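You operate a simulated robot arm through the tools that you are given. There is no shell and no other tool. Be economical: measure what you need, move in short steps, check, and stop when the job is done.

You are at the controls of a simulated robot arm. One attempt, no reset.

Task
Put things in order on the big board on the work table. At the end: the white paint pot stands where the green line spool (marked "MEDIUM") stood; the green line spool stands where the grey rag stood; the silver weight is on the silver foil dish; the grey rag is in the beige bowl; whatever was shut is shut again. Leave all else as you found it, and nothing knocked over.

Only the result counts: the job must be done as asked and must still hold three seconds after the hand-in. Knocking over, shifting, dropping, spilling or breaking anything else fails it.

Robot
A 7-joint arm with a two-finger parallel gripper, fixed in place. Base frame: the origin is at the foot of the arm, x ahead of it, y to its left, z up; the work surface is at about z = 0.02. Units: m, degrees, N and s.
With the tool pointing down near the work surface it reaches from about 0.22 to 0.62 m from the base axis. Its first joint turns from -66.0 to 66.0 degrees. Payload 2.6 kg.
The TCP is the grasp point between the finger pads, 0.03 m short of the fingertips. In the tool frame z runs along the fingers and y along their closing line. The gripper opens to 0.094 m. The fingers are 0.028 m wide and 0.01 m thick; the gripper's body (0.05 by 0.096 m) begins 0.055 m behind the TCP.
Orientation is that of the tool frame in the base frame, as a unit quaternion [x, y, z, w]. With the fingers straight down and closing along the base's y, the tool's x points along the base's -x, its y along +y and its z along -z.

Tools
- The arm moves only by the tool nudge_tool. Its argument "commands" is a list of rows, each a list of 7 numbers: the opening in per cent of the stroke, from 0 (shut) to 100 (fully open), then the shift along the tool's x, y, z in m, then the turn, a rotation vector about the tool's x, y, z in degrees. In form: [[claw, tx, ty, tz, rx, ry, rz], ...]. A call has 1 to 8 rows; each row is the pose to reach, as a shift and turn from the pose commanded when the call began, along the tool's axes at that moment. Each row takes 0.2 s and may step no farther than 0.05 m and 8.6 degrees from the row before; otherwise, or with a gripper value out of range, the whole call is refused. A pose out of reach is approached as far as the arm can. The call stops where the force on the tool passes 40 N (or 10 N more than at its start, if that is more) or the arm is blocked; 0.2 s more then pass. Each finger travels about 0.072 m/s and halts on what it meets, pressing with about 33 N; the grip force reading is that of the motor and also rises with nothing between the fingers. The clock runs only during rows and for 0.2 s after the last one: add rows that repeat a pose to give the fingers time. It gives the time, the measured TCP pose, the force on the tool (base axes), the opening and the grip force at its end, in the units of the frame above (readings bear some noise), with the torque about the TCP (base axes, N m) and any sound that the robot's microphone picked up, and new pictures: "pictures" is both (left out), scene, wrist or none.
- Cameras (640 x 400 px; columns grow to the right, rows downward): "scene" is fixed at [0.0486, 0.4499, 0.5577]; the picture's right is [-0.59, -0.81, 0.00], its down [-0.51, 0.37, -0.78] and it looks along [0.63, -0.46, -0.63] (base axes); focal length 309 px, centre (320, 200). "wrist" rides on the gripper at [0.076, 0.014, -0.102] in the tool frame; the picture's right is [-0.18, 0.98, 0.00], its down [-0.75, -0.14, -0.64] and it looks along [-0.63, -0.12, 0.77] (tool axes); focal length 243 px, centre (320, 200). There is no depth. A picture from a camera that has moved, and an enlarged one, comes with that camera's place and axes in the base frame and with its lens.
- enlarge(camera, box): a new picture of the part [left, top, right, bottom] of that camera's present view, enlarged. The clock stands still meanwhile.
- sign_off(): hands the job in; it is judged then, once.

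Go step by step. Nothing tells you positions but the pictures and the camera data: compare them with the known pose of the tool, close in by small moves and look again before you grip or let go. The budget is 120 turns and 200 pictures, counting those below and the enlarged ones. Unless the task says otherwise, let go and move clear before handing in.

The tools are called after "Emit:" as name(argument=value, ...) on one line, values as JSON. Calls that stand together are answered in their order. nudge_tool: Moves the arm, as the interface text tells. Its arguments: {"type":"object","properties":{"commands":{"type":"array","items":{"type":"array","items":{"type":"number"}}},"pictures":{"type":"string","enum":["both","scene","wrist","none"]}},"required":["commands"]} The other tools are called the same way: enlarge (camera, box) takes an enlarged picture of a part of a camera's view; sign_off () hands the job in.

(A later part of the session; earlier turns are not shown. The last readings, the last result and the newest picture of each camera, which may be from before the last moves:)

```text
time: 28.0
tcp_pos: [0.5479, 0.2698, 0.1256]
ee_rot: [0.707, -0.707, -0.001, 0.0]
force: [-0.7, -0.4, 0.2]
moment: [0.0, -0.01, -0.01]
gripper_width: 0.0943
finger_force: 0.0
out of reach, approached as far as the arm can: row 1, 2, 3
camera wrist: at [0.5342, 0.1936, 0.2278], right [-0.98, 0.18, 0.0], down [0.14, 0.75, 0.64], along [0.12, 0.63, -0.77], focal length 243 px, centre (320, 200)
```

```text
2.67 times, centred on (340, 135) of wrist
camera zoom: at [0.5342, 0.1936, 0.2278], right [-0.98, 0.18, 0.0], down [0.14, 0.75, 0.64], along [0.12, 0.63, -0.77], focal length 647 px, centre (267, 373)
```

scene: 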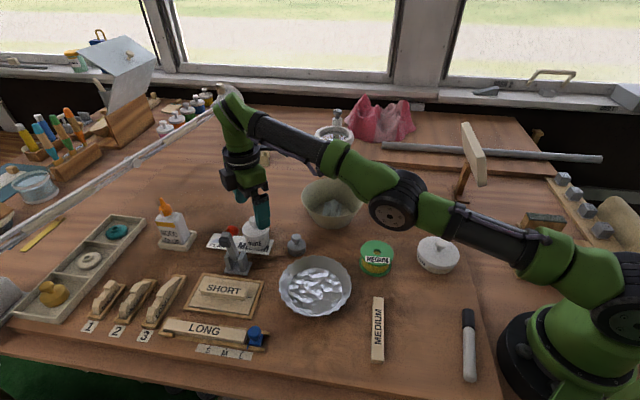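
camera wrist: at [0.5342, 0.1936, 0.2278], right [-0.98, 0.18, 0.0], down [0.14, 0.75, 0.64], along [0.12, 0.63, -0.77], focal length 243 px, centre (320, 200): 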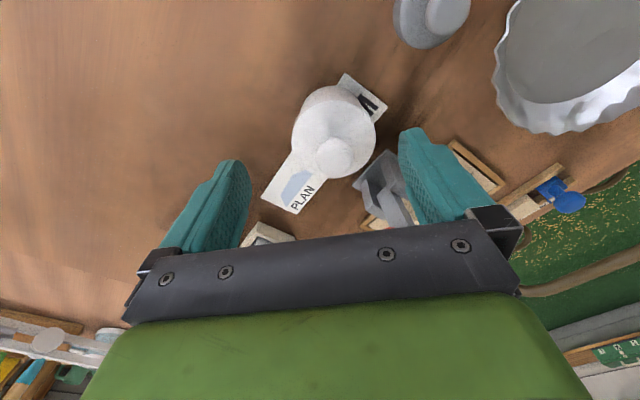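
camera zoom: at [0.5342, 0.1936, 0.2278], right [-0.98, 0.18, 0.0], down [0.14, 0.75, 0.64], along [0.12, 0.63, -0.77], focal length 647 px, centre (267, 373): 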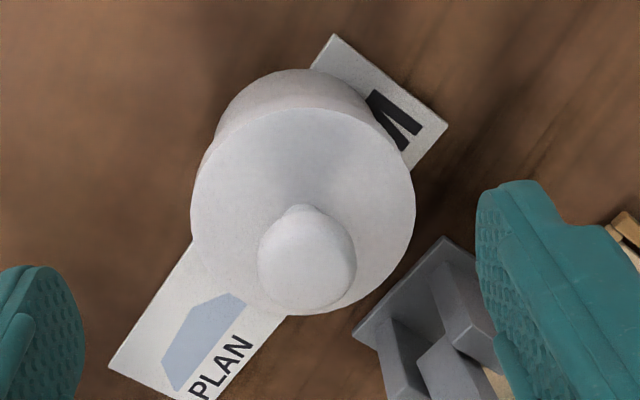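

The reading hardly moved, so the commanded point is still beyond reach. I pull it back further, at a height where the tips stay above the lid.

Emit:
nudge_tool(commands=[[100, 0.003, 0.01, -0.003, 0, 0, 0], [100, 0.006, 0.02, -0.003, 0, 0, 0], [100, 0.006, 0.02, -0.003, 0, 0, 0]], pictures="wrist")

```text
time: 28.8
tcp_pos: [0.5464, 0.271, 0.1297]
ee_rot: [-0.707, 0.707, 0.0, 0.0]
force: [0.3, 0.3, -0.4]
moment: [-0.01, 0.01, -0.01]
gripper_width: 0.0941
finger_force: 0.1
out of reach, approached as far as the arm can: row 1, 2, 3
camera wrist: at [0.5325, 0.1952, 0.2324], right [-0.98, 0.18, 0.0], down [0.14, 0.75, 0.64], along [0.12, 0.63, -0.77], focal length 243 px, centre (320, 200)
```

wrist: 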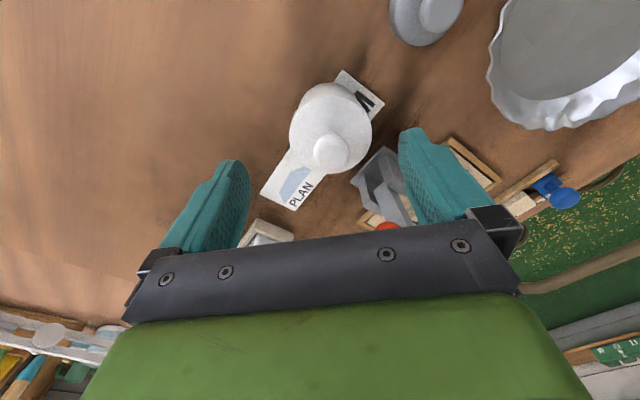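

It still reports out of reach, so I pull back clearly in x and up to find where it follows again.

Emit:
nudge_tool(commands=[[100, 0, 0.015, -0.02, 0, 0, 0], [100, 0, 0.03, -0.04, 0, 0, 0], [100, 0, 0.045, -0.04, 0, 0, 0], [100, 0, 0.045, -0.04, 0, 0, 0]], pictures="scene")

```text
time: 29.8
tcp_pos: [0.5291, 0.2826, 0.1773]
ee_rot: [-0.707, 0.707, 0.0, -0.001]
force: [-0.4, -0.7, -0.4]
moment: [0.01, 0.04, 0.03]
gripper_width: 0.094
finger_force: 0.1
out of reach, approached as far as the arm can: row 1, 2, 3, 4
```

scene: 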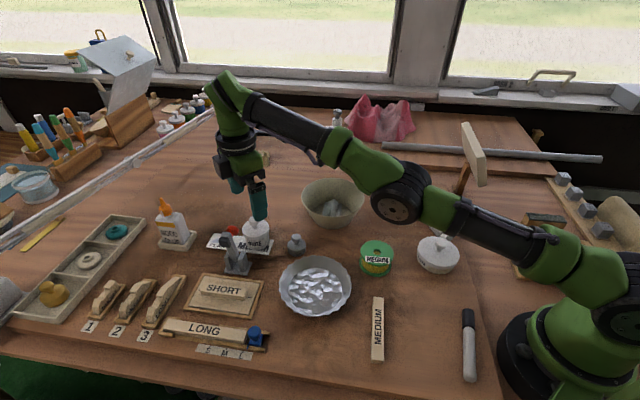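

The arm seems to be in a limit because of the yaw, not the distance. I turn the gripper back while staying up here.

Emit:
nudge_tool(commands=[[100, 0, 0.02, -0.02, 0, 0, 8.5], [100, 0, 0.04, -0.04, 0, 0, 17], [100, 0, 0.04, -0.04, 0, 0, 25.5], [100, 0, 0.04, -0.04, 0, 0, 34], [100, 0, 0.04, -0.04, 0, 0, 42.5], [100, 0, 0.04, -0.04, 0, 0, 51], [100, 0, 0.04, -0.04, 0, 0, 59.5], [100, 0, 0.04, -0.04, 0, 0, 67.5]], pictures="scene")

```text
time: 31.6
tcp_pos: [0.5049, 0.2917, 0.2262]
ee_rot: [-0.194, 0.981, 0.0, -0.001]
force: [0.0, -0.1, 0.1]
moment: [-0.02, -0.01, -0.01]
gripper_width: 0.0942
finger_force: 0.1
out of reach, approached as far as the arm can: row 1, 2, 3, 4, 5, 6, 7, 8
```

scene: 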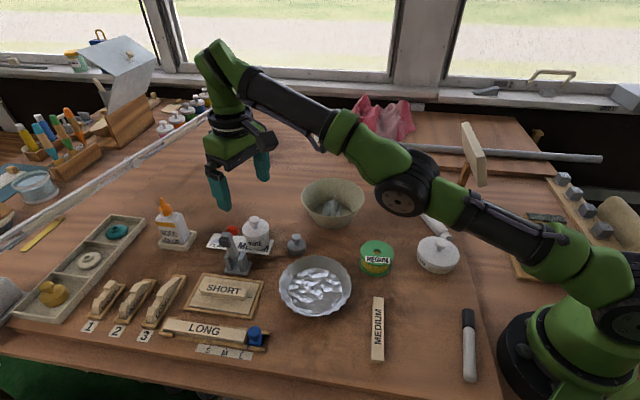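

The arm appears stuck fully stretched (singular), with the commanded point well inside. I sweep up and then down in free air so the elbow bends again.

Emit:
nudge_tool(commands=[[100, 0, 0, -0.05, 0, 0, 0], [100, 0, 0, -0.1, 0, 0, 0], [100, 0, 0, -0.14, 0, 0, 0], [100, 0, 0, -0.1, 0, 0, 0], [100, 0, 0, -0.055, 0, 0, 0], [100, 0, 0, -0.02, 0, 0, 0], [100, 0, 0, -0.02, 0, 0, 0]], pictures="scene")

```text
time: 33.2
tcp_pos: [0.4947, 0.2995, 0.2477]
ee_rot: [-0.195, 0.981, 0.001, 0.001]
force: [-0.1, -0.6, -1.3]
moment: [-0.01, 0.01, -0.02]
gripper_width: 0.094
finger_force: 0.0
out of reach, approached as far as the arm can: row 1, 2, 3, 4, 5, 6, 7
```

scene: 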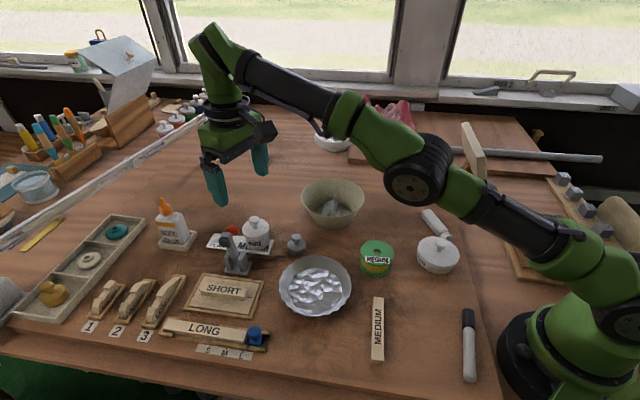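

Still stretched. I try a pitch of the tool forth and back, which should involve the elbow.

Emit:
nudge_tool(commands=[[100, 0, 0, 0, 0, 8.5, 0], [100, 0, 0, 0, 0, 17, 0], [100, 0, 0, 0, 0, 25, 0], [100, 0, 0, 0, 0, 33, 0], [100, 0, 0, 0, 0, 33, 0]], pictures="none")

Emit:
nudge_tool(commands=[[100, 0, 0, 0, 0, -8.5, 0], [100, 0, 0, 0, 0, -17, 0], [100, 0, 0, 0, 0, -25, 0], [100, 0, 0, 0, 0, -33, 0], [100, 0, 0, 0, 0, -33, 0]], pictures="scene")

```text
time: 34.4
tcp_pos: [0.4329, 0.2193, 0.2081]
ee_rot: [-0.197, 0.946, -0.055, -0.252]
force: [-0.3, 0.1, 0.2]
moment: [-0.01, 0.01, 0.0]
gripper_width: 0.0937
finger_force: 0.1
out of reach, approached as far as the arm can: row 1, 2, 3, 4, 5
```

```text
time: 35.6
tcp_pos: [0.4314, 0.2189, 0.2091]
ee_rot: [-0.203, 0.979, 0.003, 0.028]
force: [0.4, -0.2, 0.1]
moment: [0.01, -0.02, 0.01]
gripper_width: 0.0941
finger_force: 0.1
```

scene: 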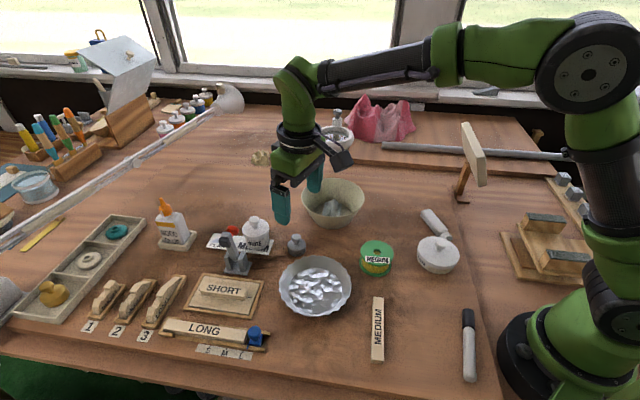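

The elbow is bent again and the arm follows. I correct the small residual tilt, then redo the yaw to -90° at a safe radius.

Emit:
nudge_tool(commands=[[100, 0, 0, 0, 0, 3.3, 0], [100, 0, 0, 0, 0, 3.3, 0]], pictures="none")

Emit:
nudge_tool(commands=[[100, 0, 0, 0, 0, 0, -8.5], [100, 0, 0, 0, 0, 0, -17], [100, 0, 0, 0, 0, 0, -25.5], [100, 0, 0, 0, 0, 0, -34], [100, 0, 0, 0, 0, 0, -42.5], [100, 0, 0, 0, 0, 0, -51], [100, 0, 0, 0, 0, 0, -59.5], [100, 0, 0, 0, 0, 0, -67.5]], pictures="none")

```text
time: 36.2
tcp_pos: [0.4308, 0.2206, 0.2089]
ee_rot: [-0.203, 0.979, -0.003, -0.001]
force: [-0.8, 0.0, 0.4]
moment: [0.0, -0.01, 0.0]
gripper_width: 0.0941
finger_force: 0.0
```

```text
time: 38.0
tcp_pos: [0.4311, 0.2217, 0.2093]
ee_rot: [0.715, -0.699, 0.002, 0.003]
force: [0.1, 0.0, 0.2]
moment: [0.01, -0.02, -0.03]
gripper_width: 0.0939
finger_force: 0.0
```

Yaw is now about -91° with the arm following properly. I move to a point short of the pot and down to z ≈ 0.155.

Emit:
nudge_tool(commands=[[100, -0.01, -0.025, 0, 0, 0, 0], [100, -0.02, -0.05, 0.01, 0, 0, 0], [100, -0.028, -0.073, 0.03, 0, 0, 0], [100, -0.028, -0.073, 0.054, 0, 0, 0], [100, -0.028, -0.073, 0.054, 0, 0, 0]], pictures="wrist")

```text
time: 39.2
tcp_pos: [0.5043, 0.2505, 0.1565]
ee_rot: [0.713, -0.701, 0.002, 0.003]
force: [0.7, 0.1, -0.8]
moment: [0.02, -0.02, 0.02]
gripper_width: 0.0942
finger_force: 0.0
camera wrist: at [0.4917, 0.175, 0.2578], right [-0.99, 0.17, 0.0], down [0.13, 0.76, 0.64], along [0.11, 0.63, -0.77], focal length 243 px, centre (320, 200)
```

wrist: 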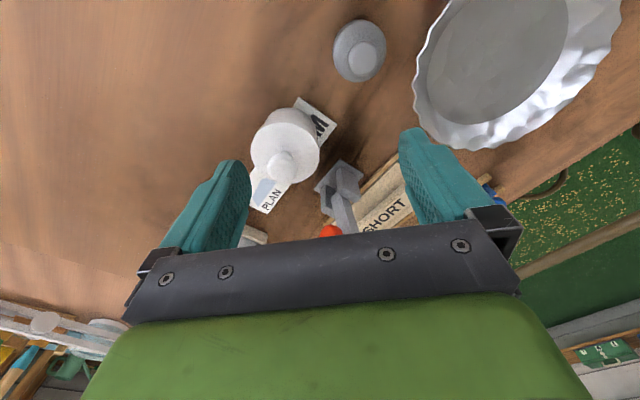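

The pot centre computes to (0.538, 0.266). I move out to it at z ≈ 0.15.

Emit:
nudge_tool(commands=[[100, -0.007, -0.015, 0.004, 0, 0, 0], [100, -0.0125, -0.027, 0.008, 0, 0, 0], [100, -0.0145, -0.033, 0.008, 0, 0, 0], [100, -0.0145, -0.033, 0.008, 0, 0, 0]], pictures="wrist")

```text
time: 40.2
tcp_pos: [0.5368, 0.2649, 0.146]
ee_rot: [0.713, -0.701, 0.002, 0.003]
force: [-0.3, 0.5, -0.1]
moment: [0.0, -0.01, 0.02]
gripper_width: 0.0942
finger_force: 0.2
camera wrist: at [0.5236, 0.1902, 0.2494], right [-0.99, 0.17, 0.0], down [0.13, 0.76, 0.64], along [0.11, 0.63, -0.77], focal length 243 px, centre (320, 200)
```

wrist: 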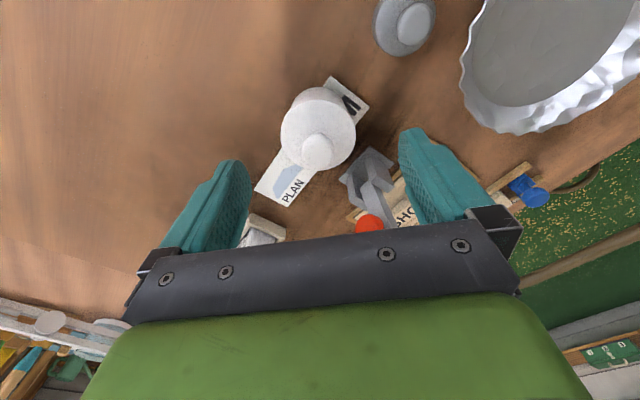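

In reach and nearly centred. A 3 mm correction and further down.

Emit:
nudge_tool(commands=[[100, -0.002, -0.002, 0.01, 0, 0, 0], [100, -0.002, -0.002, 0.025, 0, 0, 0], [100, -0.002, -0.002, 0.035, 0, 0, 0], [100, -0.002, -0.002, 0.035, 0, 0, 0]], pictures="both")

Emit:
enlarge(camera="scene", box=[190, 150, 310, 270])

```text
time: 41.2
tcp_pos: [0.5384, 0.2644, 0.1109]
ee_rot: [0.714, -0.701, 0.002, 0.003]
force: [0.4, 0.7, -0.2]
moment: [-0.02, 0.0, 0.01]
gripper_width: 0.0938
finger_force: 0.0
camera wrist: at [0.5254, 0.1902, 0.2144], right [-0.99, 0.17, 0.0], down [0.13, 0.76, 0.64], along [0.11, 0.63, -0.77], focal length 243 px, centre (320, 200)
```

scene: 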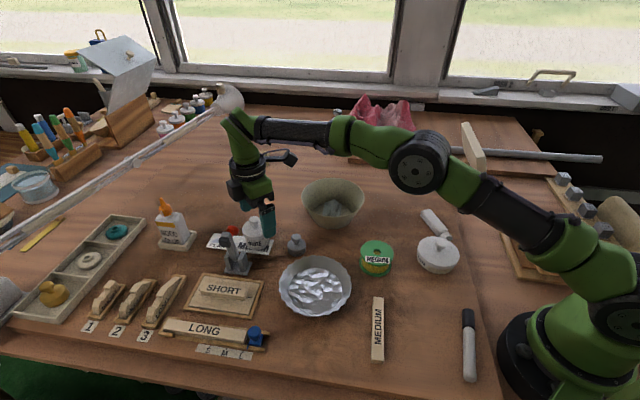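
wrist: 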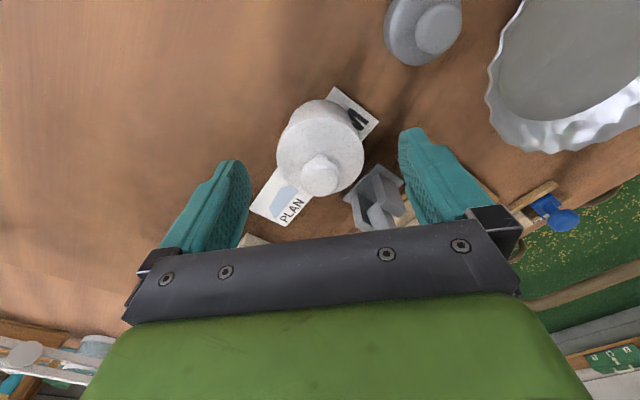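

```text
3.33 times, centred on (250, 210) of scene
camera zoom: at [0.0486, 0.4499, 0.5577], right [-0.59, -0.81, 0.0], down [-0.51, 0.37, -0.78], along [0.63, -0.46, -0.63], focal length 1029 px, centre (553, 167)
```

zoom: 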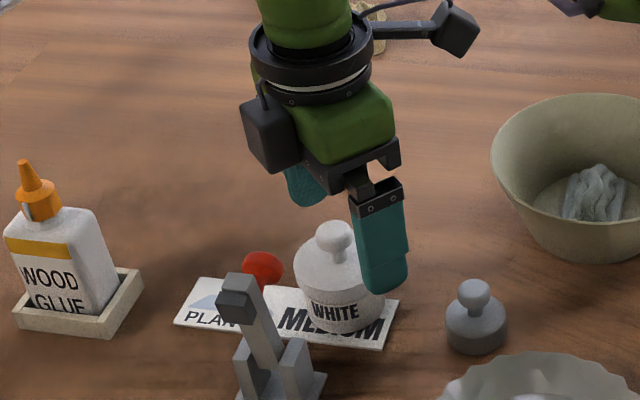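

Centred in the closing direction. I lower to z ≈ 0.082 so the tips are just past the lid rim, keeping the gripper's box above the clamp knob.

Emit:
nudge_tool(commands=[[100, -0.002, 0, 0.012, 0, 0, 0], [100, -0.003, 0, 0.024, 0, 0, 0], [100, -0.003, 0, 0.029, 0, 0, 0], [100, -0.003, 0, 0.029, 0, 0, 0]], pictures="wrist")

Emit:
enlarge(camera="scene", box=[210, 180, 300, 270])

```text
time: 42.2
tcp_pos: [0.5372, 0.2693, 0.0817]
ee_rot: [0.712, -0.702, 0.002, 0.003]
force: [0.1, 0.1, 0.5]
moment: [0.01, 0.01, 0.05]
gripper_width: 0.0941
finger_force: 0.0
camera wrist: at [0.525, 0.1938, 0.1843], right [-0.99, 0.17, 0.0], down [0.13, 0.76, 0.64], along [0.11, 0.63, -0.77], focal length 243 px, centre (320, 200)
```

wrist: 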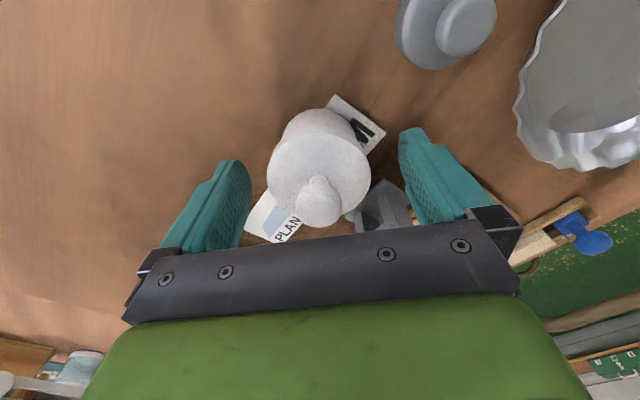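

```text
4.44 times, centred on (255, 225) of scene
camera zoom: at [0.0486, 0.4499, 0.5577], right [-0.59, -0.81, 0.0], down [-0.51, 0.37, -0.78], along [0.63, -0.46, -0.63], focal length 1372 px, centre (609, 89)
```

zoom: 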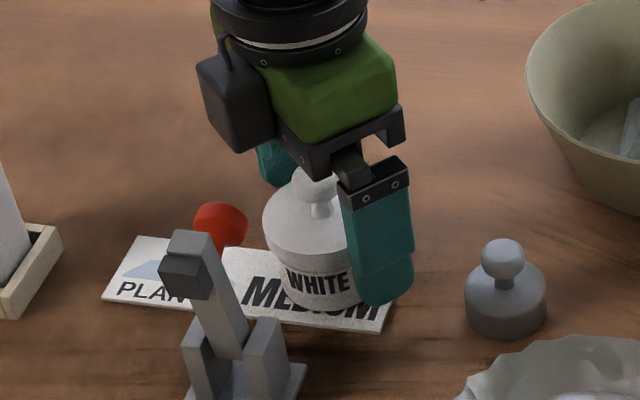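

The pot is centred between the fingers. I close gently on it.

Emit:
nudge_tool(commands=[[85, 0, 0, 0, 0, 0, 0], [75, 0, 0, 0, 0, 0, 0], [60, 0, 0, 0, 0, 0, 0], [50, 0, 0, 0, 0, 0, 0]], pictures="wrist")

Emit:
enlarge(camera="scene", box=[210, 180, 300, 270])

```text
time: 43.2
tcp_pos: [0.5379, 0.2698, 0.0813]
ee_rot: [0.713, -0.701, 0.002, 0.003]
force: [0.6, -0.3, -0.1]
moment: [0.01, 0.03, -0.01]
gripper_width: 0.0569
finger_force: 33.2
heard: snap
camera wrist: at [0.525, 0.1939, 0.1844], right [-0.99, 0.17, 0.0], down [0.13, 0.76, 0.64], along [0.11, 0.63, -0.77], focal length 243 px, centre (320, 200)
```

wrist: 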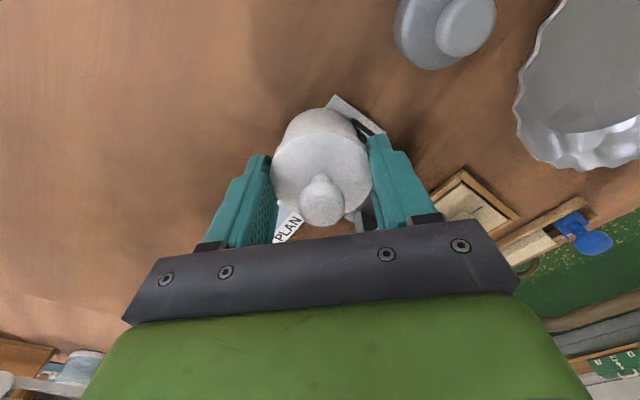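

```text
4.44 times, centred on (255, 225) of scene
camera zoom: at [0.0486, 0.4499, 0.5577], right [-0.59, -0.81, 0.0], down [-0.51, 0.37, -0.78], along [0.63, -0.46, -0.63], focal length 1372 px, centre (609, 89)
```

zoom: 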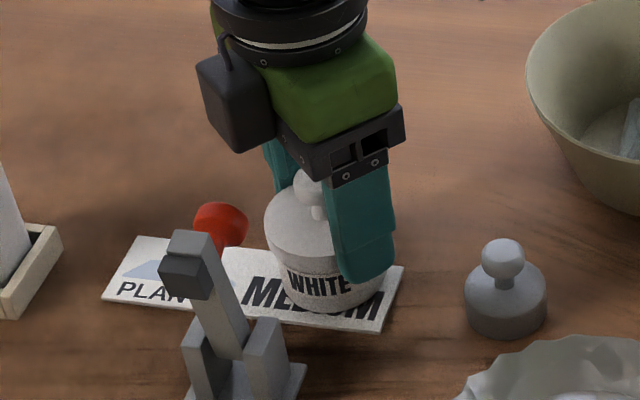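

I heard a snap when gripping; the lid may have loosened or clicked. I lift only 1 cm and look.

Emit:
nudge_tool(commands=[[50, 0, 0, -0.004, 0, 0, 0], [50, 0, 0, -0.01, 0, 0, 0], [50, 0, 0, -0.012, 0, 0, 0]], pictures="wrist")

Emit:
enlarge(camera="scene", box=[210, 180, 300, 270])

```text
time: 44.0
tcp_pos: [0.5376, 0.2684, 0.094]
ee_rot: [0.713, -0.701, 0.002, 0.003]
force: [-0.8, -0.5, -0.1]
moment: [-0.03, 0.01, -0.02]
gripper_width: 0.0567
finger_force: 32.8
camera wrist: at [0.5255, 0.1927, 0.1971], right [-0.99, 0.17, 0.0], down [0.13, 0.76, 0.64], along [0.11, 0.63, -0.77], focal length 243 px, centre (320, 200)
```

wrist: 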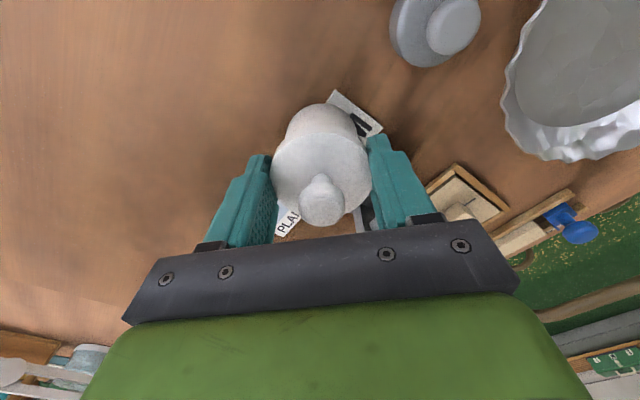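

```text
4.44 times, centred on (255, 225) of scene
camera zoom: at [0.0486, 0.4499, 0.5577], right [-0.59, -0.81, 0.0], down [-0.51, 0.37, -0.78], along [0.63, -0.46, -0.63], focal length 1372 px, centre (609, 89)
```

zoom: 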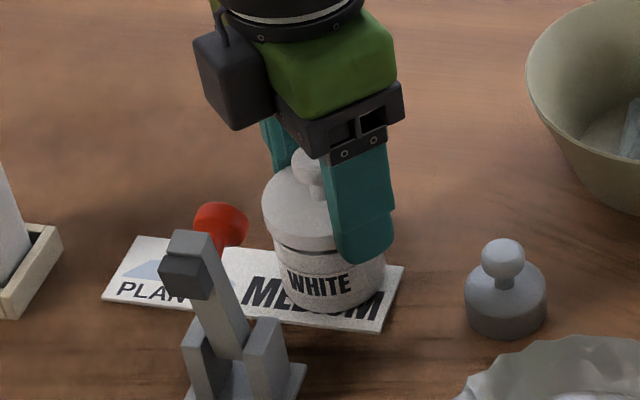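

The lid came loose by itself and the body stayed on the card. So I must move lid and body separately and close it again: I set the lid back and regrip its rim 6 mm higher, so that it can be laid on the table later.

Emit:
nudge_tool(commands=[[50, 0, 0, 0.006, 0, 0, 0], [50, 0, 0, 0.0125, 0, 0, 0], [50, 0, 0, 0.0125, 0, 0, 0], [72, 0, 0, 0.0125, 0, 0, 0], [72, 0, 0, 0.0125, 0, 0, 0], [72, 0, 0, 0.0065, 0, 0, 0], [72, 0, 0, 0.0065, 0, 0, 0]], pictures="none")

Emit:
enlarge(camera="scene", box=[210, 180, 300, 270])

```text
time: 45.6
tcp_pos: [0.5381, 0.2673, 0.0896]
ee_rot: [0.713, -0.701, 0.001, 0.003]
force: [0.3, 0.0, -0.3]
moment: [-0.02, 0.03, -0.03]
gripper_width: 0.0678
finger_force: 0.0
```

```text
4.44 times, centred on (255, 225) of scene
camera zoom: at [0.0486, 0.4499, 0.5577], right [-0.59, -0.81, 0.0], down [-0.51, 0.37, -0.78], along [0.63, -0.46, -0.63], focal length 1372 px, centre (609, 89)
```

zoom: 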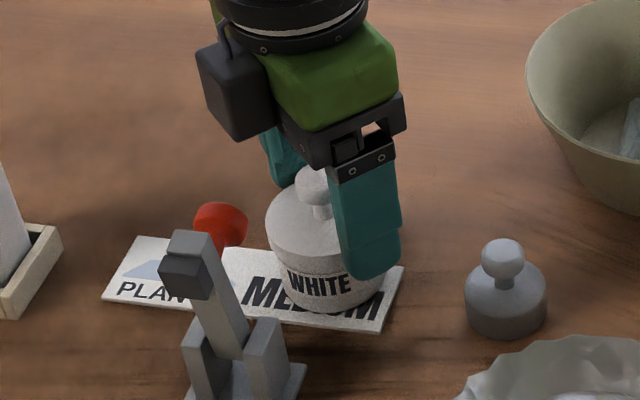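

The lid is back on the pot with the tips a bit higher. I close and test-lift again.

Emit:
nudge_tool(commands=[[60, 0, 0, 0, 0, 0, 0], [50, 0, 0, 0, 0, 0, 0], [50, 0, 0, 0, 0, 0, 0], [50, 0, 0, -0.01, 0, 0, 0], [50, 0, 0, -0.025, 0, 0, 0], [50, 0, 0, -0.025, 0, 0, 0]], pictures="none")

Emit:
enlarge(camera="scene", box=[210, 180, 300, 270])

```text
time: 47.0
tcp_pos: [0.5391, 0.2699, 0.1151]
ee_rot: [0.714, -0.7, 0.002, 0.003]
force: [0.0, -0.1, 0.2]
moment: [-0.02, 0.02, -0.04]
gripper_width: 0.0565
finger_force: 32.9
```

```text
4.44 times, centred on (255, 225) of scene
camera zoom: at [0.0486, 0.4499, 0.5577], right [-0.59, -0.81, 0.0], down [-0.51, 0.37, -0.78], along [0.63, -0.46, -0.63], focal length 1372 px, centre (609, 89)
```

zoom: 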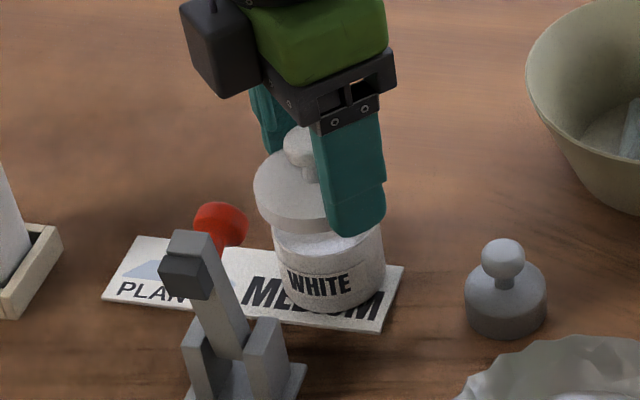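

The tips still reach about 4 mm below the lid's lower edge. I set it back once more and regrip 8 mm higher.

Emit:
nudge_tool(commands=[[50, 0, 0, 0.015, 0, 0, 0], [50, 0, 0, 0.0255, 0, 0, 0], [50, 0, 0, 0.0255, 0, 0, 0], [72, 0, 0, 0.0255, 0, 0, 0], [72, 0, 0, 0.0255, 0, 0, 0], [72, 0, 0, 0.0175, 0, 0, 0], [50, 0, 0, 0.0175, 0, 0, 0], [50, 0, 0, 0.0175, 0, 0, 0]], pictures="none")

Emit:
nudge_tool(commands=[[50, 0, 0, -0.01, 0, 0, 0], [50, 0, 0, -0.025, 0, 0, 0], [50, 0, 0, -0.03, 0, 0, 0]], pictures="wrist")

Emit:
enlarge(camera="scene", box=[210, 180, 300, 270])

```text
time: 48.8
tcp_pos: [0.5389, 0.268, 0.0962]
ee_rot: [0.713, -0.701, 0.002, 0.003]
force: [0.1, -0.9, 0.7]
moment: [0.01, 0.0, 0.01]
gripper_width: 0.0566
finger_force: 32.9
```

```text
time: 49.6
tcp_pos: [0.5363, 0.2672, 0.1249]
ee_rot: [0.713, -0.701, 0.001, 0.003]
force: [-0.5, 0.8, 0.5]
moment: [0.01, -0.03, -0.01]
gripper_width: 0.0568
finger_force: 33.1
camera wrist: at [0.5239, 0.1926, 0.228], right [-0.99, 0.17, 0.0], down [0.13, 0.76, 0.64], along [0.11, 0.63, -0.77], focal length 243 px, centre (320, 200)
```

wrist: 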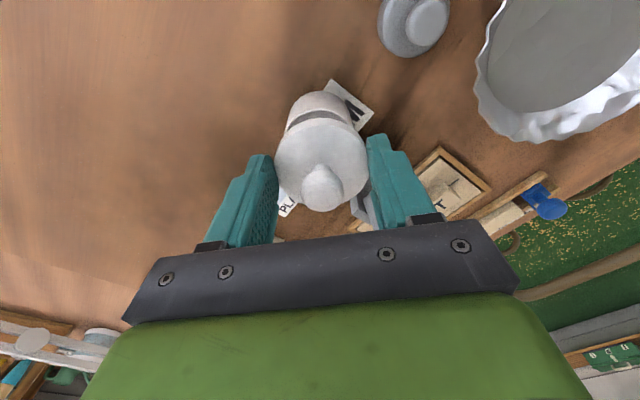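

```text
4.44 times, centred on (255, 225) of scene
camera zoom: at [0.0486, 0.4499, 0.5577], right [-0.59, -0.81, 0.0], down [-0.51, 0.37, -0.78], along [0.63, -0.46, -0.63], focal length 1372 px, centre (609, 89)
```

zoom: 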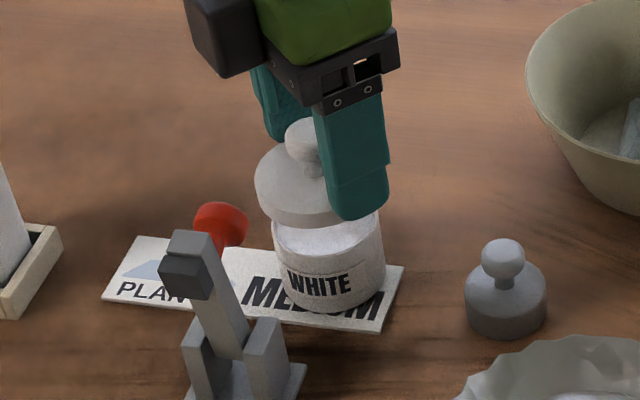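

The lid hangs clear with its lower edge below the tips. I carry it inward and over to a free area near (0.40, -0.03).

Emit:
nudge_tool(commands=[[50, 0, 0.02, -0.025, 0, 0, 0], [50, 0, 0.04, -0.05, 0, 0, 0], [50, 0.02, 0.06, -0.075, 0, 0, 0], [50, 0.06, 0.075, -0.075, 0, 0, 8], [50, 0.1, 0.09, -0.075, 0, 0, 16], [50, 0.145, 0.105, -0.075, 0, 0, 24], [50, 0.19, 0.12, -0.075, 0, 0, 32], [50, 0.235, 0.13, -0.075, 0, 0, 40]], pictures="both")

```text
time: 51.4
tcp_pos: [0.4142, 0.0345, 0.2013]
ee_rot: [-0.43, 0.903, -0.001, -0.002]
force: [0.4, -0.3, 0.2]
moment: [0.0, 0.01, -0.04]
gripper_width: 0.0564
finger_force: 32.7
camera wrist: at [0.3555, -0.015, 0.3038], right [-0.65, 0.76, 0.0], down [0.59, 0.5, 0.64], along [0.49, 0.41, -0.77], focal length 243 px, centre (320, 200)
```

scene: 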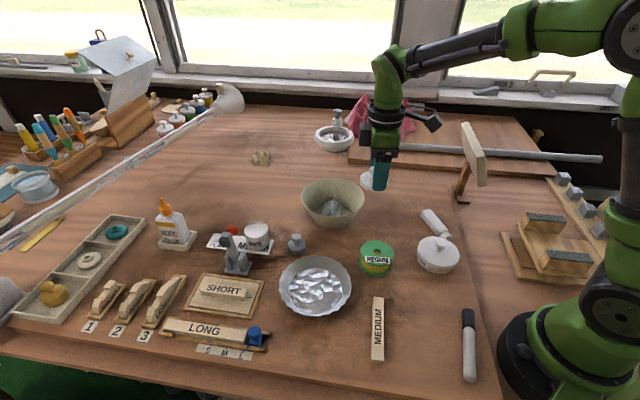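
wrist: 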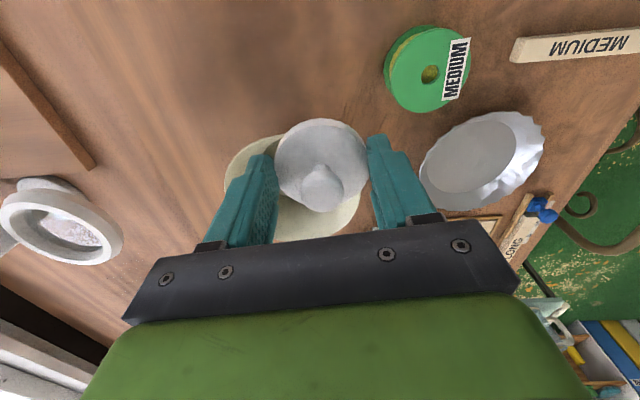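

All clear. I rotate back to about 0° yaw while moving to (0.40, -0.03), then lower.

Emit:
nudge_tool(commands=[[50, 0.01, -0.005, 0, 0, 0, 8.5], [50, 0.02, -0.01, 0, 0, 0, 17], [50, 0.03, -0.015, 0, 0, 0, 25.5], [50, 0.04, -0.02, 0.02, 0, 0, 34], [50, 0.05, -0.025, 0.04, 0, 0, 42.5], [50, 0.059, -0.03, 0.07, 0, 0, 51], [50, 0.059, -0.03, 0.1, 0, 0, 51], [50, 0.059, -0.03, 0.12, 0, 0, 51]], pictures="both")

Emit:
enlarge(camera="scene", box=[350, 140, 450, 240])

```text
time: 53.2
tcp_pos: [0.3978, -0.0312, 0.0817]
ee_rot: [0.001, 1.0, -0.003, 0.0]
force: [-0.6, 0.2, -0.8]
moment: [0.0, 0.01, -0.04]
gripper_width: 0.0568
finger_force: 32.4
camera wrist: at [0.3211, -0.0156, 0.1831], right [0.18, 0.98, -0.01], down [0.75, -0.14, 0.64], along [0.63, -0.12, -0.77], focal length 243 px, centre (320, 200)
```

scene: 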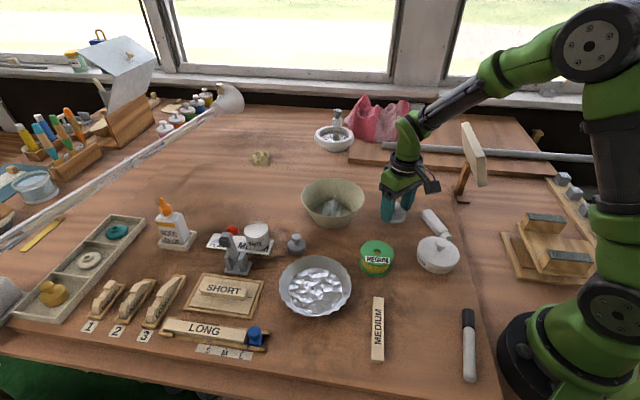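
wrist: 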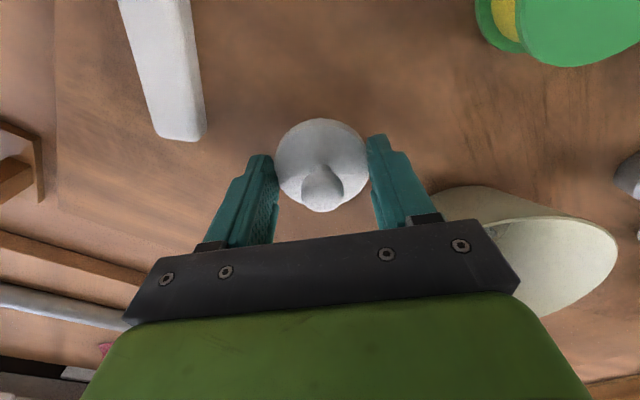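

```text
4.00 times, centred on (400, 190) of scene
camera zoom: at [0.0486, 0.4499, 0.5577], right [-0.59, -0.81, 0.0], down [-0.51, 0.37, -0.78], along [0.63, -0.46, -0.63], focal length 1235 px, centre (0, 240)
```

zoom: 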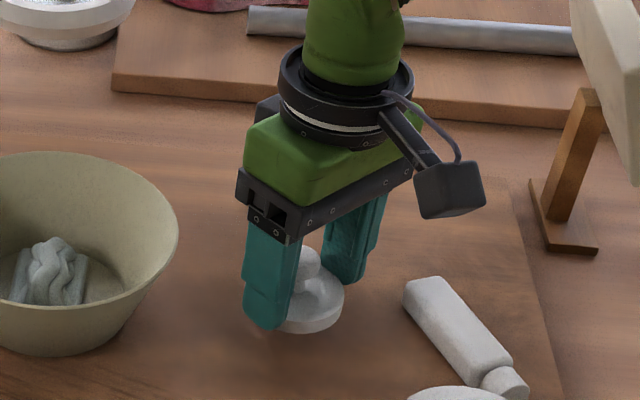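

The area is free here. I lower in small steps to the table.

Emit:
nudge_tool(commands=[[50, 0, 0, 0.01, 0, 0, 0], [50, 0, 0, 0.018, 0, 0, 0], [50, 0, 0, 0.022, 0, 0, 0], [50, 0, 0, 0.025, 0, 0, 0], [50, 0, 0, 0.0265, 0, 0, 0], [50, 0, 0, 0.0265, 0, 0, 0]], pictures="none")

Emit:
enlarge(camera="scene", box=[360, 170, 440, 250])

```text
time: 54.6
tcp_pos: [0.3974, -0.0341, 0.0573]
ee_rot: [0.0, 1.0, -0.004, -0.001]
force: [0.0, 0.1, -0.7]
moment: [0.03, -0.01, 0.02]
gripper_width: 0.0567
finger_force: 33.3
```

```text
5.00 times, centred on (400, 210) of scene
camera zoom: at [0.0486, 0.4499, 0.5577], right [-0.59, -0.81, 0.0], down [-0.51, 0.37, -0.78], along [0.63, -0.46, -0.63], focal length 1544 px, centre (-80, 150)
```

zoom: 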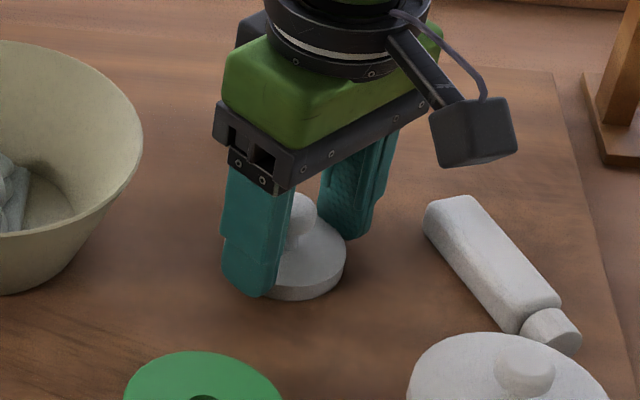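

Nearly down, no contact force yet. I continue with millimetre steps.

Emit:
nudge_tool(commands=[[50, 0, 0, 0.0015, 0, 0, 0], [50, 0, 0, 0.003, 0, 0, 0]], pictures="none")

Emit:
nudge_tool(commands=[[50, 0, 0, 0.001, 0, 0, 0], [50, 0, 0, 0.0015, 0, 0, 0]], pictures="none")

```text
time: 55.2
tcp_pos: [0.3975, -0.0343, 0.0531]
ee_rot: [0.0, 1.0, -0.004, -0.001]
force: [-0.4, 0.1, 0.0]
moment: [-0.04, 0.02, 0.01]
gripper_width: 0.0564
finger_force: 32.8
```

```text
time: 55.8
tcp_pos: [0.3976, -0.0349, 0.05]
ee_rot: [0.0, 1.0, -0.004, -0.001]
force: [0.6, 0.2, -0.2]
moment: [-0.01, -0.01, 0.01]
gripper_width: 0.0564
finger_force: 33.1
```

Emit:
nudge_tool(commands=[[50, 0, 0, 0.001, 0, 0, 0], [50, 0, 0, 0.002, 0, 0, 0]], pictures="none")

Emit:
enlarge(camera="scene", box=[370, 180, 430, 240])

```text
time: 56.4
tcp_pos: [0.3974, -0.0336, 0.05]
ee_rot: [0.0, 1.0, -0.002, 0.0]
force: [-13.6, -1.8, 33.9]
moment: [1.04, 0.49, 0.58]
gripper_width: 0.0561
finger_force: 32.7
```

```text
6.67 times, centred on (400, 210) of scene
camera zoom: at [0.0484, 0.4499, 0.5578], right [-0.59, -0.81, 0.0], down [-0.51, 0.37, -0.78], along [0.63, -0.46, -0.63], focal length 2058 px, centre (-213, 133)
```

zoom: 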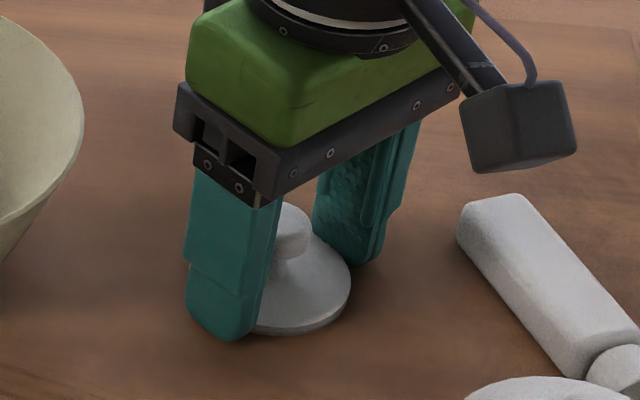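

Contact with the table. I back off a hair, release the lid and lift off.

Emit:
nudge_tool(commands=[[50, 0, 0, -0.0015, 0, 0, 0], [75, 0, 0, -0.0015, 0, 0, 0], [80, 0, 0, -0.0015, 0, 0, 0], [85, 0, 0, -0.02, 0, 0, 0], [90, 0, 0, -0.06, 0, 0, 0], [100, 0, 0, -0.1, 0, 0, 0], [100, 0, 0, -0.14, 0, 0, 0]], pictures="both")

Emit:
enlarge(camera="scene", box=[220, 190, 300, 270])

```text
time: 58.0
tcp_pos: [0.3966, -0.0353, 0.19]
ee_rot: [0.0, 1.0, -0.004, -0.002]
force: [-1.3, 0.6, -0.1]
moment: [-0.02, 0.0, 0.02]
gripper_width: 0.094
finger_force: 0.0
camera wrist: at [0.32, -0.0201, 0.2929], right [0.18, 0.98, -0.01], down [0.76, -0.14, 0.64], along [0.63, -0.12, -0.77], focal length 243 px, centre (320, 200)
```

scene: 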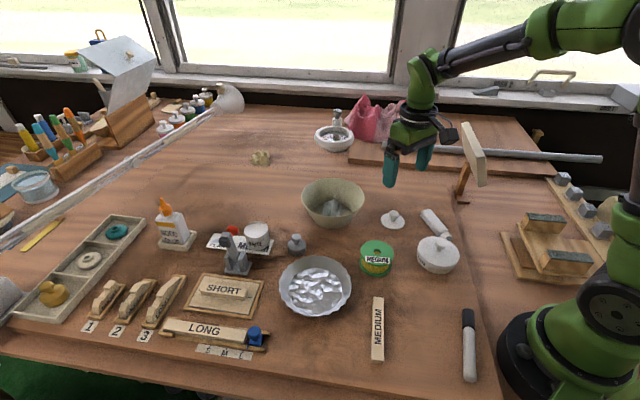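
wrist: 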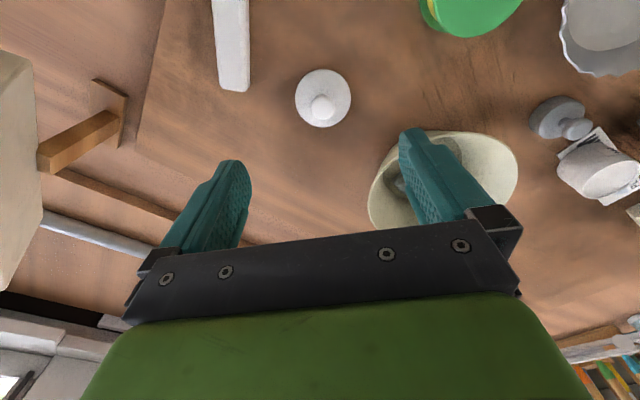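

```text
5.00 times, centred on (260, 230) of scene
camera zoom: at [0.0486, 0.4499, 0.5577], right [-0.59, -0.81, 0.0], down [-0.51, 0.37, -0.78], along [0.63, -0.46, -0.63], focal length 1544 px, centre (620, 50)
```

zoom: 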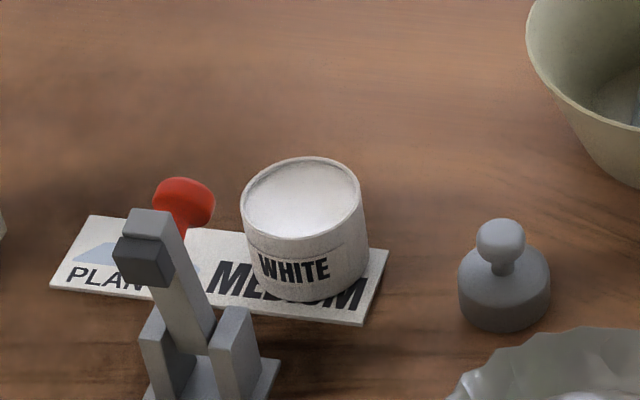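

The lid lies safely on the board, and the open pot stands on the card full of paint. I go back toward the pot, turning to -90° yaw at a safe radius.

Emit:
nudge_tool(commands=[[100, -0.0135, 0.0359, 0, 0, 0, -8.5], [100, -0.027, 0.0718, 0, 0, 0, -17], [100, -0.0405, 0.1077, 0, 0, 0, -25.5], [100, -0.054, 0.1436, 0, 0, 0, -34], [100, -0.0675, 0.1795, 0, 0, 0, -42.5], [100, -0.081, 0.2154, 0, 0, 0, -51], [100, -0.0945, 0.2513, 0, 0, 0, -59.5], [100, -0.106, 0.287, 0, 0, 0, -68]], pictures="none")

Emit:
nudge_tool(commands=[[100, 0, 0, 0, 0, 0, -8.5], [100, 0, 0, 0.015, 0, 0, -17], [100, 0, 0, 0.035, 0, 0, -22], [100, 0, 0, 0.035, 0, 0, -22]], pictures="wrist")

```text
time: 59.8
tcp_pos: [0.5022, 0.2561, 0.1841]
ee_rot: [-0.56, 0.828, -0.003, -0.003]
force: [-0.3, 0.6, 0.0]
moment: [0.0, 0.02, -0.01]
gripper_width: 0.094
finger_force: 0.0
```

```text
time: 60.8
tcp_pos: [0.5023, 0.2547, 0.1512]
ee_rot: [0.708, -0.706, 0.002, 0.003]
force: [0.8, -0.2, 0.2]
moment: [0.01, -0.02, 0.02]
gripper_width: 0.0942
finger_force: 0.0
camera wrist: at [0.4885, 0.18, 0.2535], right [-0.98, 0.18, 0.0], down [0.14, 0.76, 0.64], along [0.12, 0.63, -0.77], focal length 243 px, centre (320, 200)
```

wrist: 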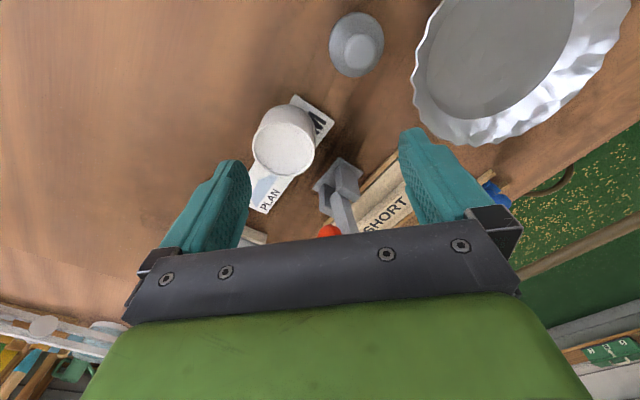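

Now out to the pot's position (0.538, 0.267) and a little lower.

Emit:
nudge_tool(commands=[[100, -0.005, -0.015, 0.005, 0, 0, 0], [100, -0.01, -0.03, 0.01, 0, 0, 0], [100, -0.0125, -0.0357, 0.015, 0, 0, 0], [100, -0.0125, -0.0357, 0.03, 0, 0, 0], [100, -0.0125, -0.0357, 0.04, 0, 0, 0], [100, -0.0125, -0.0357, 0.04, 0, 0, 0]], pictures="wrist")

Emit:
enlarge(camera="wrist", box=[240, 80, 440, 230])

```text
time: 62.2
tcp_pos: [0.5393, 0.2671, 0.1098]
ee_rot: [0.707, -0.707, 0.001, 0.003]
force: [-0.3, -0.4, -0.5]
moment: [0.01, 0.0, -0.02]
gripper_width: 0.0939
finger_force: 0.0
camera wrist: at [0.5255, 0.191, 0.2132], right [-0.98, 0.18, 0.0], down [0.14, 0.76, 0.64], along [0.12, 0.63, -0.77], focal length 243 px, centre (320, 200)
```

wrist: 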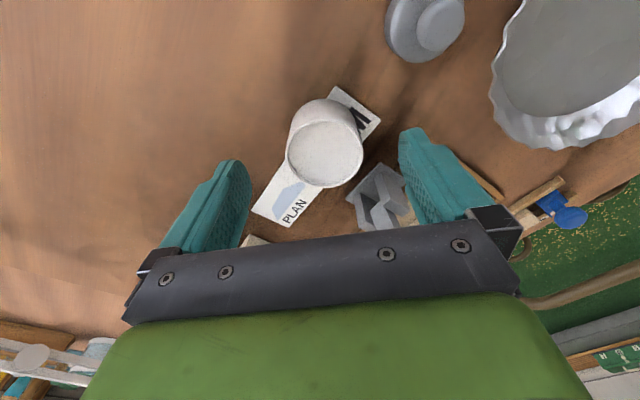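

```text
2.67 times, centred on (340, 155) of wrist
camera zoom: at [0.5255, 0.191, 0.2132], right [-0.98, 0.18, 0.0], down [0.14, 0.76, 0.64], along [0.12, 0.63, -0.77], focal length 647 px, centre (267, 320)
```

zoom: 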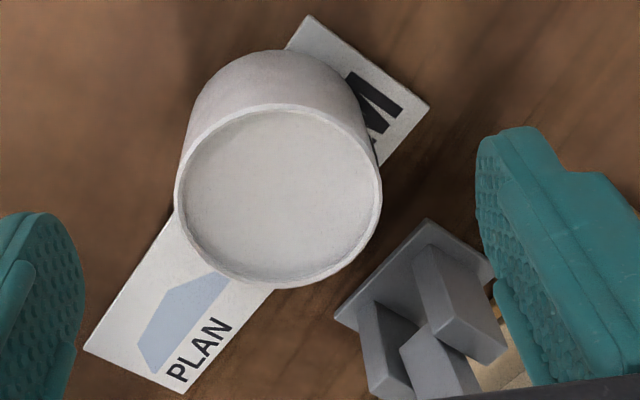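

The pot's rim is 3 mm to the -x side. I correct that and lower to grip height z ≈ 0.072.

Emit:
nudge_tool(commands=[[100, -0.001, 0.003, 0.01, 0, 0, 0], [100, -0.001, 0.003, 0.022, 0, 0, 0], [100, -0.001, 0.003, 0.034, 0, 0, 0], [100, -0.001, 0.003, 0.038, 0, 0, 0], [100, -0.001, 0.003, 0.038, 0, 0, 0]], pictures="wrist")

Emit:
enlarge(camera="scene", box=[210, 180, 300, 270])

```text
time: 63.4
tcp_pos: [0.5354, 0.2675, 0.0749]
ee_rot: [0.707, -0.707, 0.003, 0.003]
force: [-0.2, 0.7, 0.5]
moment: [-0.01, 0.0, 0.01]
gripper_width: 0.094
finger_force: 0.0
camera wrist: at [0.5216, 0.1932, 0.1771], right [-0.98, 0.18, 0.0], down [0.14, 0.76, 0.64], along [0.12, 0.63, -0.77], focal length 243 px, centre (320, 200)
```

wrist: 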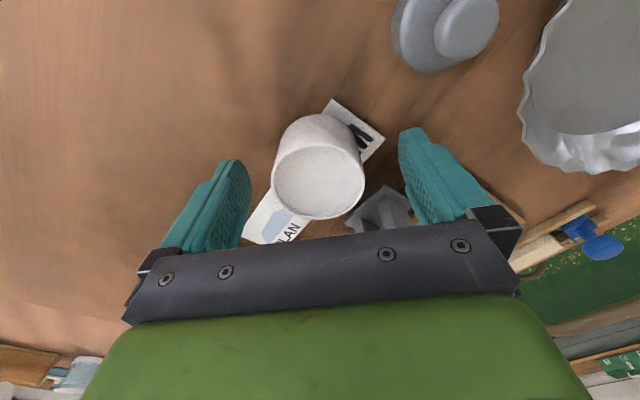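

```text
4.44 times, centred on (255, 225) of scene
camera zoom: at [0.0486, 0.4499, 0.5577], right [-0.59, -0.81, 0.0], down [-0.51, 0.37, -0.78], along [0.63, -0.46, -0.63], focal length 1372 px, centre (609, 89)
```

zoom: 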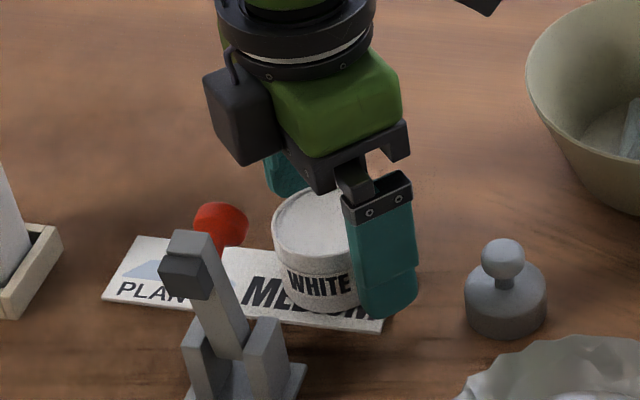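

Centred. I close slowly on the body.

Emit:
nudge_tool(commands=[[85, 0, 0, 0.004, 0, 0, 0], [72, 0, 0, 0.004, 0, 0, 0], [64, 0, 0, 0.004, 0, 0, 0], [57, 0, 0, 0.004, 0, 0, 0], [45, 0, 0, 0.004, 0, 0, 0], [45, 0, 0, 0.004, 0, 0, 0]], pictures="none")

Emit:
nudge_tool(commands=[[45, 0, 0, -0.004, 0, 0, 0], [45, 0, 0, -0.01, 0, 0, 0], [45, 0, 0, -0.014, 0, 0, 0]], pictures="wrist")

Emit:
enlarge(camera="scene", box=[210, 180, 300, 270])

```text
time: 64.8
tcp_pos: [0.5356, 0.2665, 0.0704]
ee_rot: [-0.707, 0.707, -0.002, -0.003]
force: [-0.5, -1.3, 0.6]
moment: [0.0, -0.03, 0.0]
gripper_width: 0.0529
finger_force: 32.4
```

```text
time: 65.6
tcp_pos: [0.5381, 0.2677, 0.0834]
ee_rot: [0.707, -0.707, 0.002, 0.003]
force: [-0.1, -0.5, -1.6]
moment: [-0.03, -0.02, 0.01]
gripper_width: 0.0529
finger_force: 32.8
camera wrist: at [0.5233, 0.193, 0.1868], right [-0.98, 0.18, 0.0], down [0.14, 0.76, 0.64], along [0.12, 0.63, -0.77], focal length 243 px, centre (320, 200)
```

wrist: 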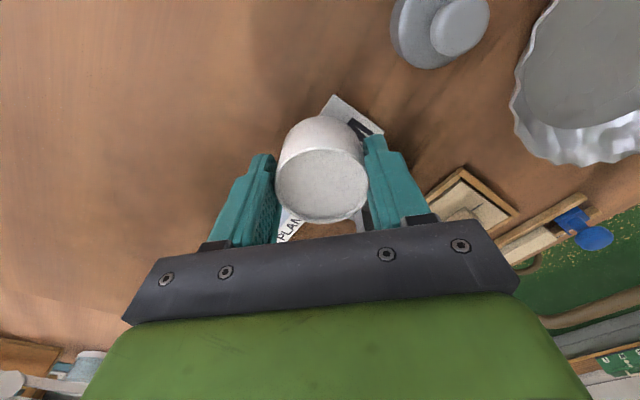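

```text
4.44 times, centred on (255, 225) of scene
camera zoom: at [0.0486, 0.45, 0.5577], right [-0.59, -0.81, 0.0], down [-0.51, 0.37, -0.78], along [0.63, -0.46, -0.63], focal length 1372 px, centre (609, 89)
```

zoom: 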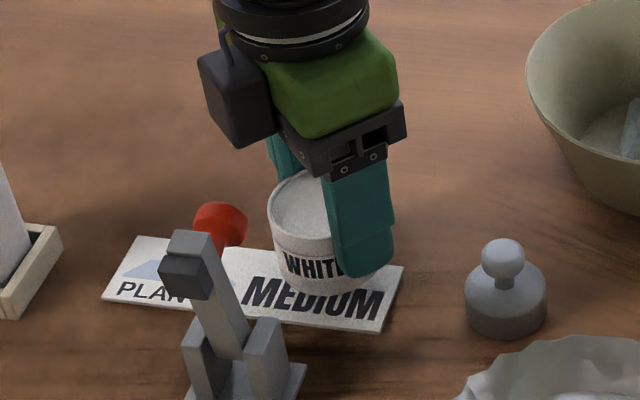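

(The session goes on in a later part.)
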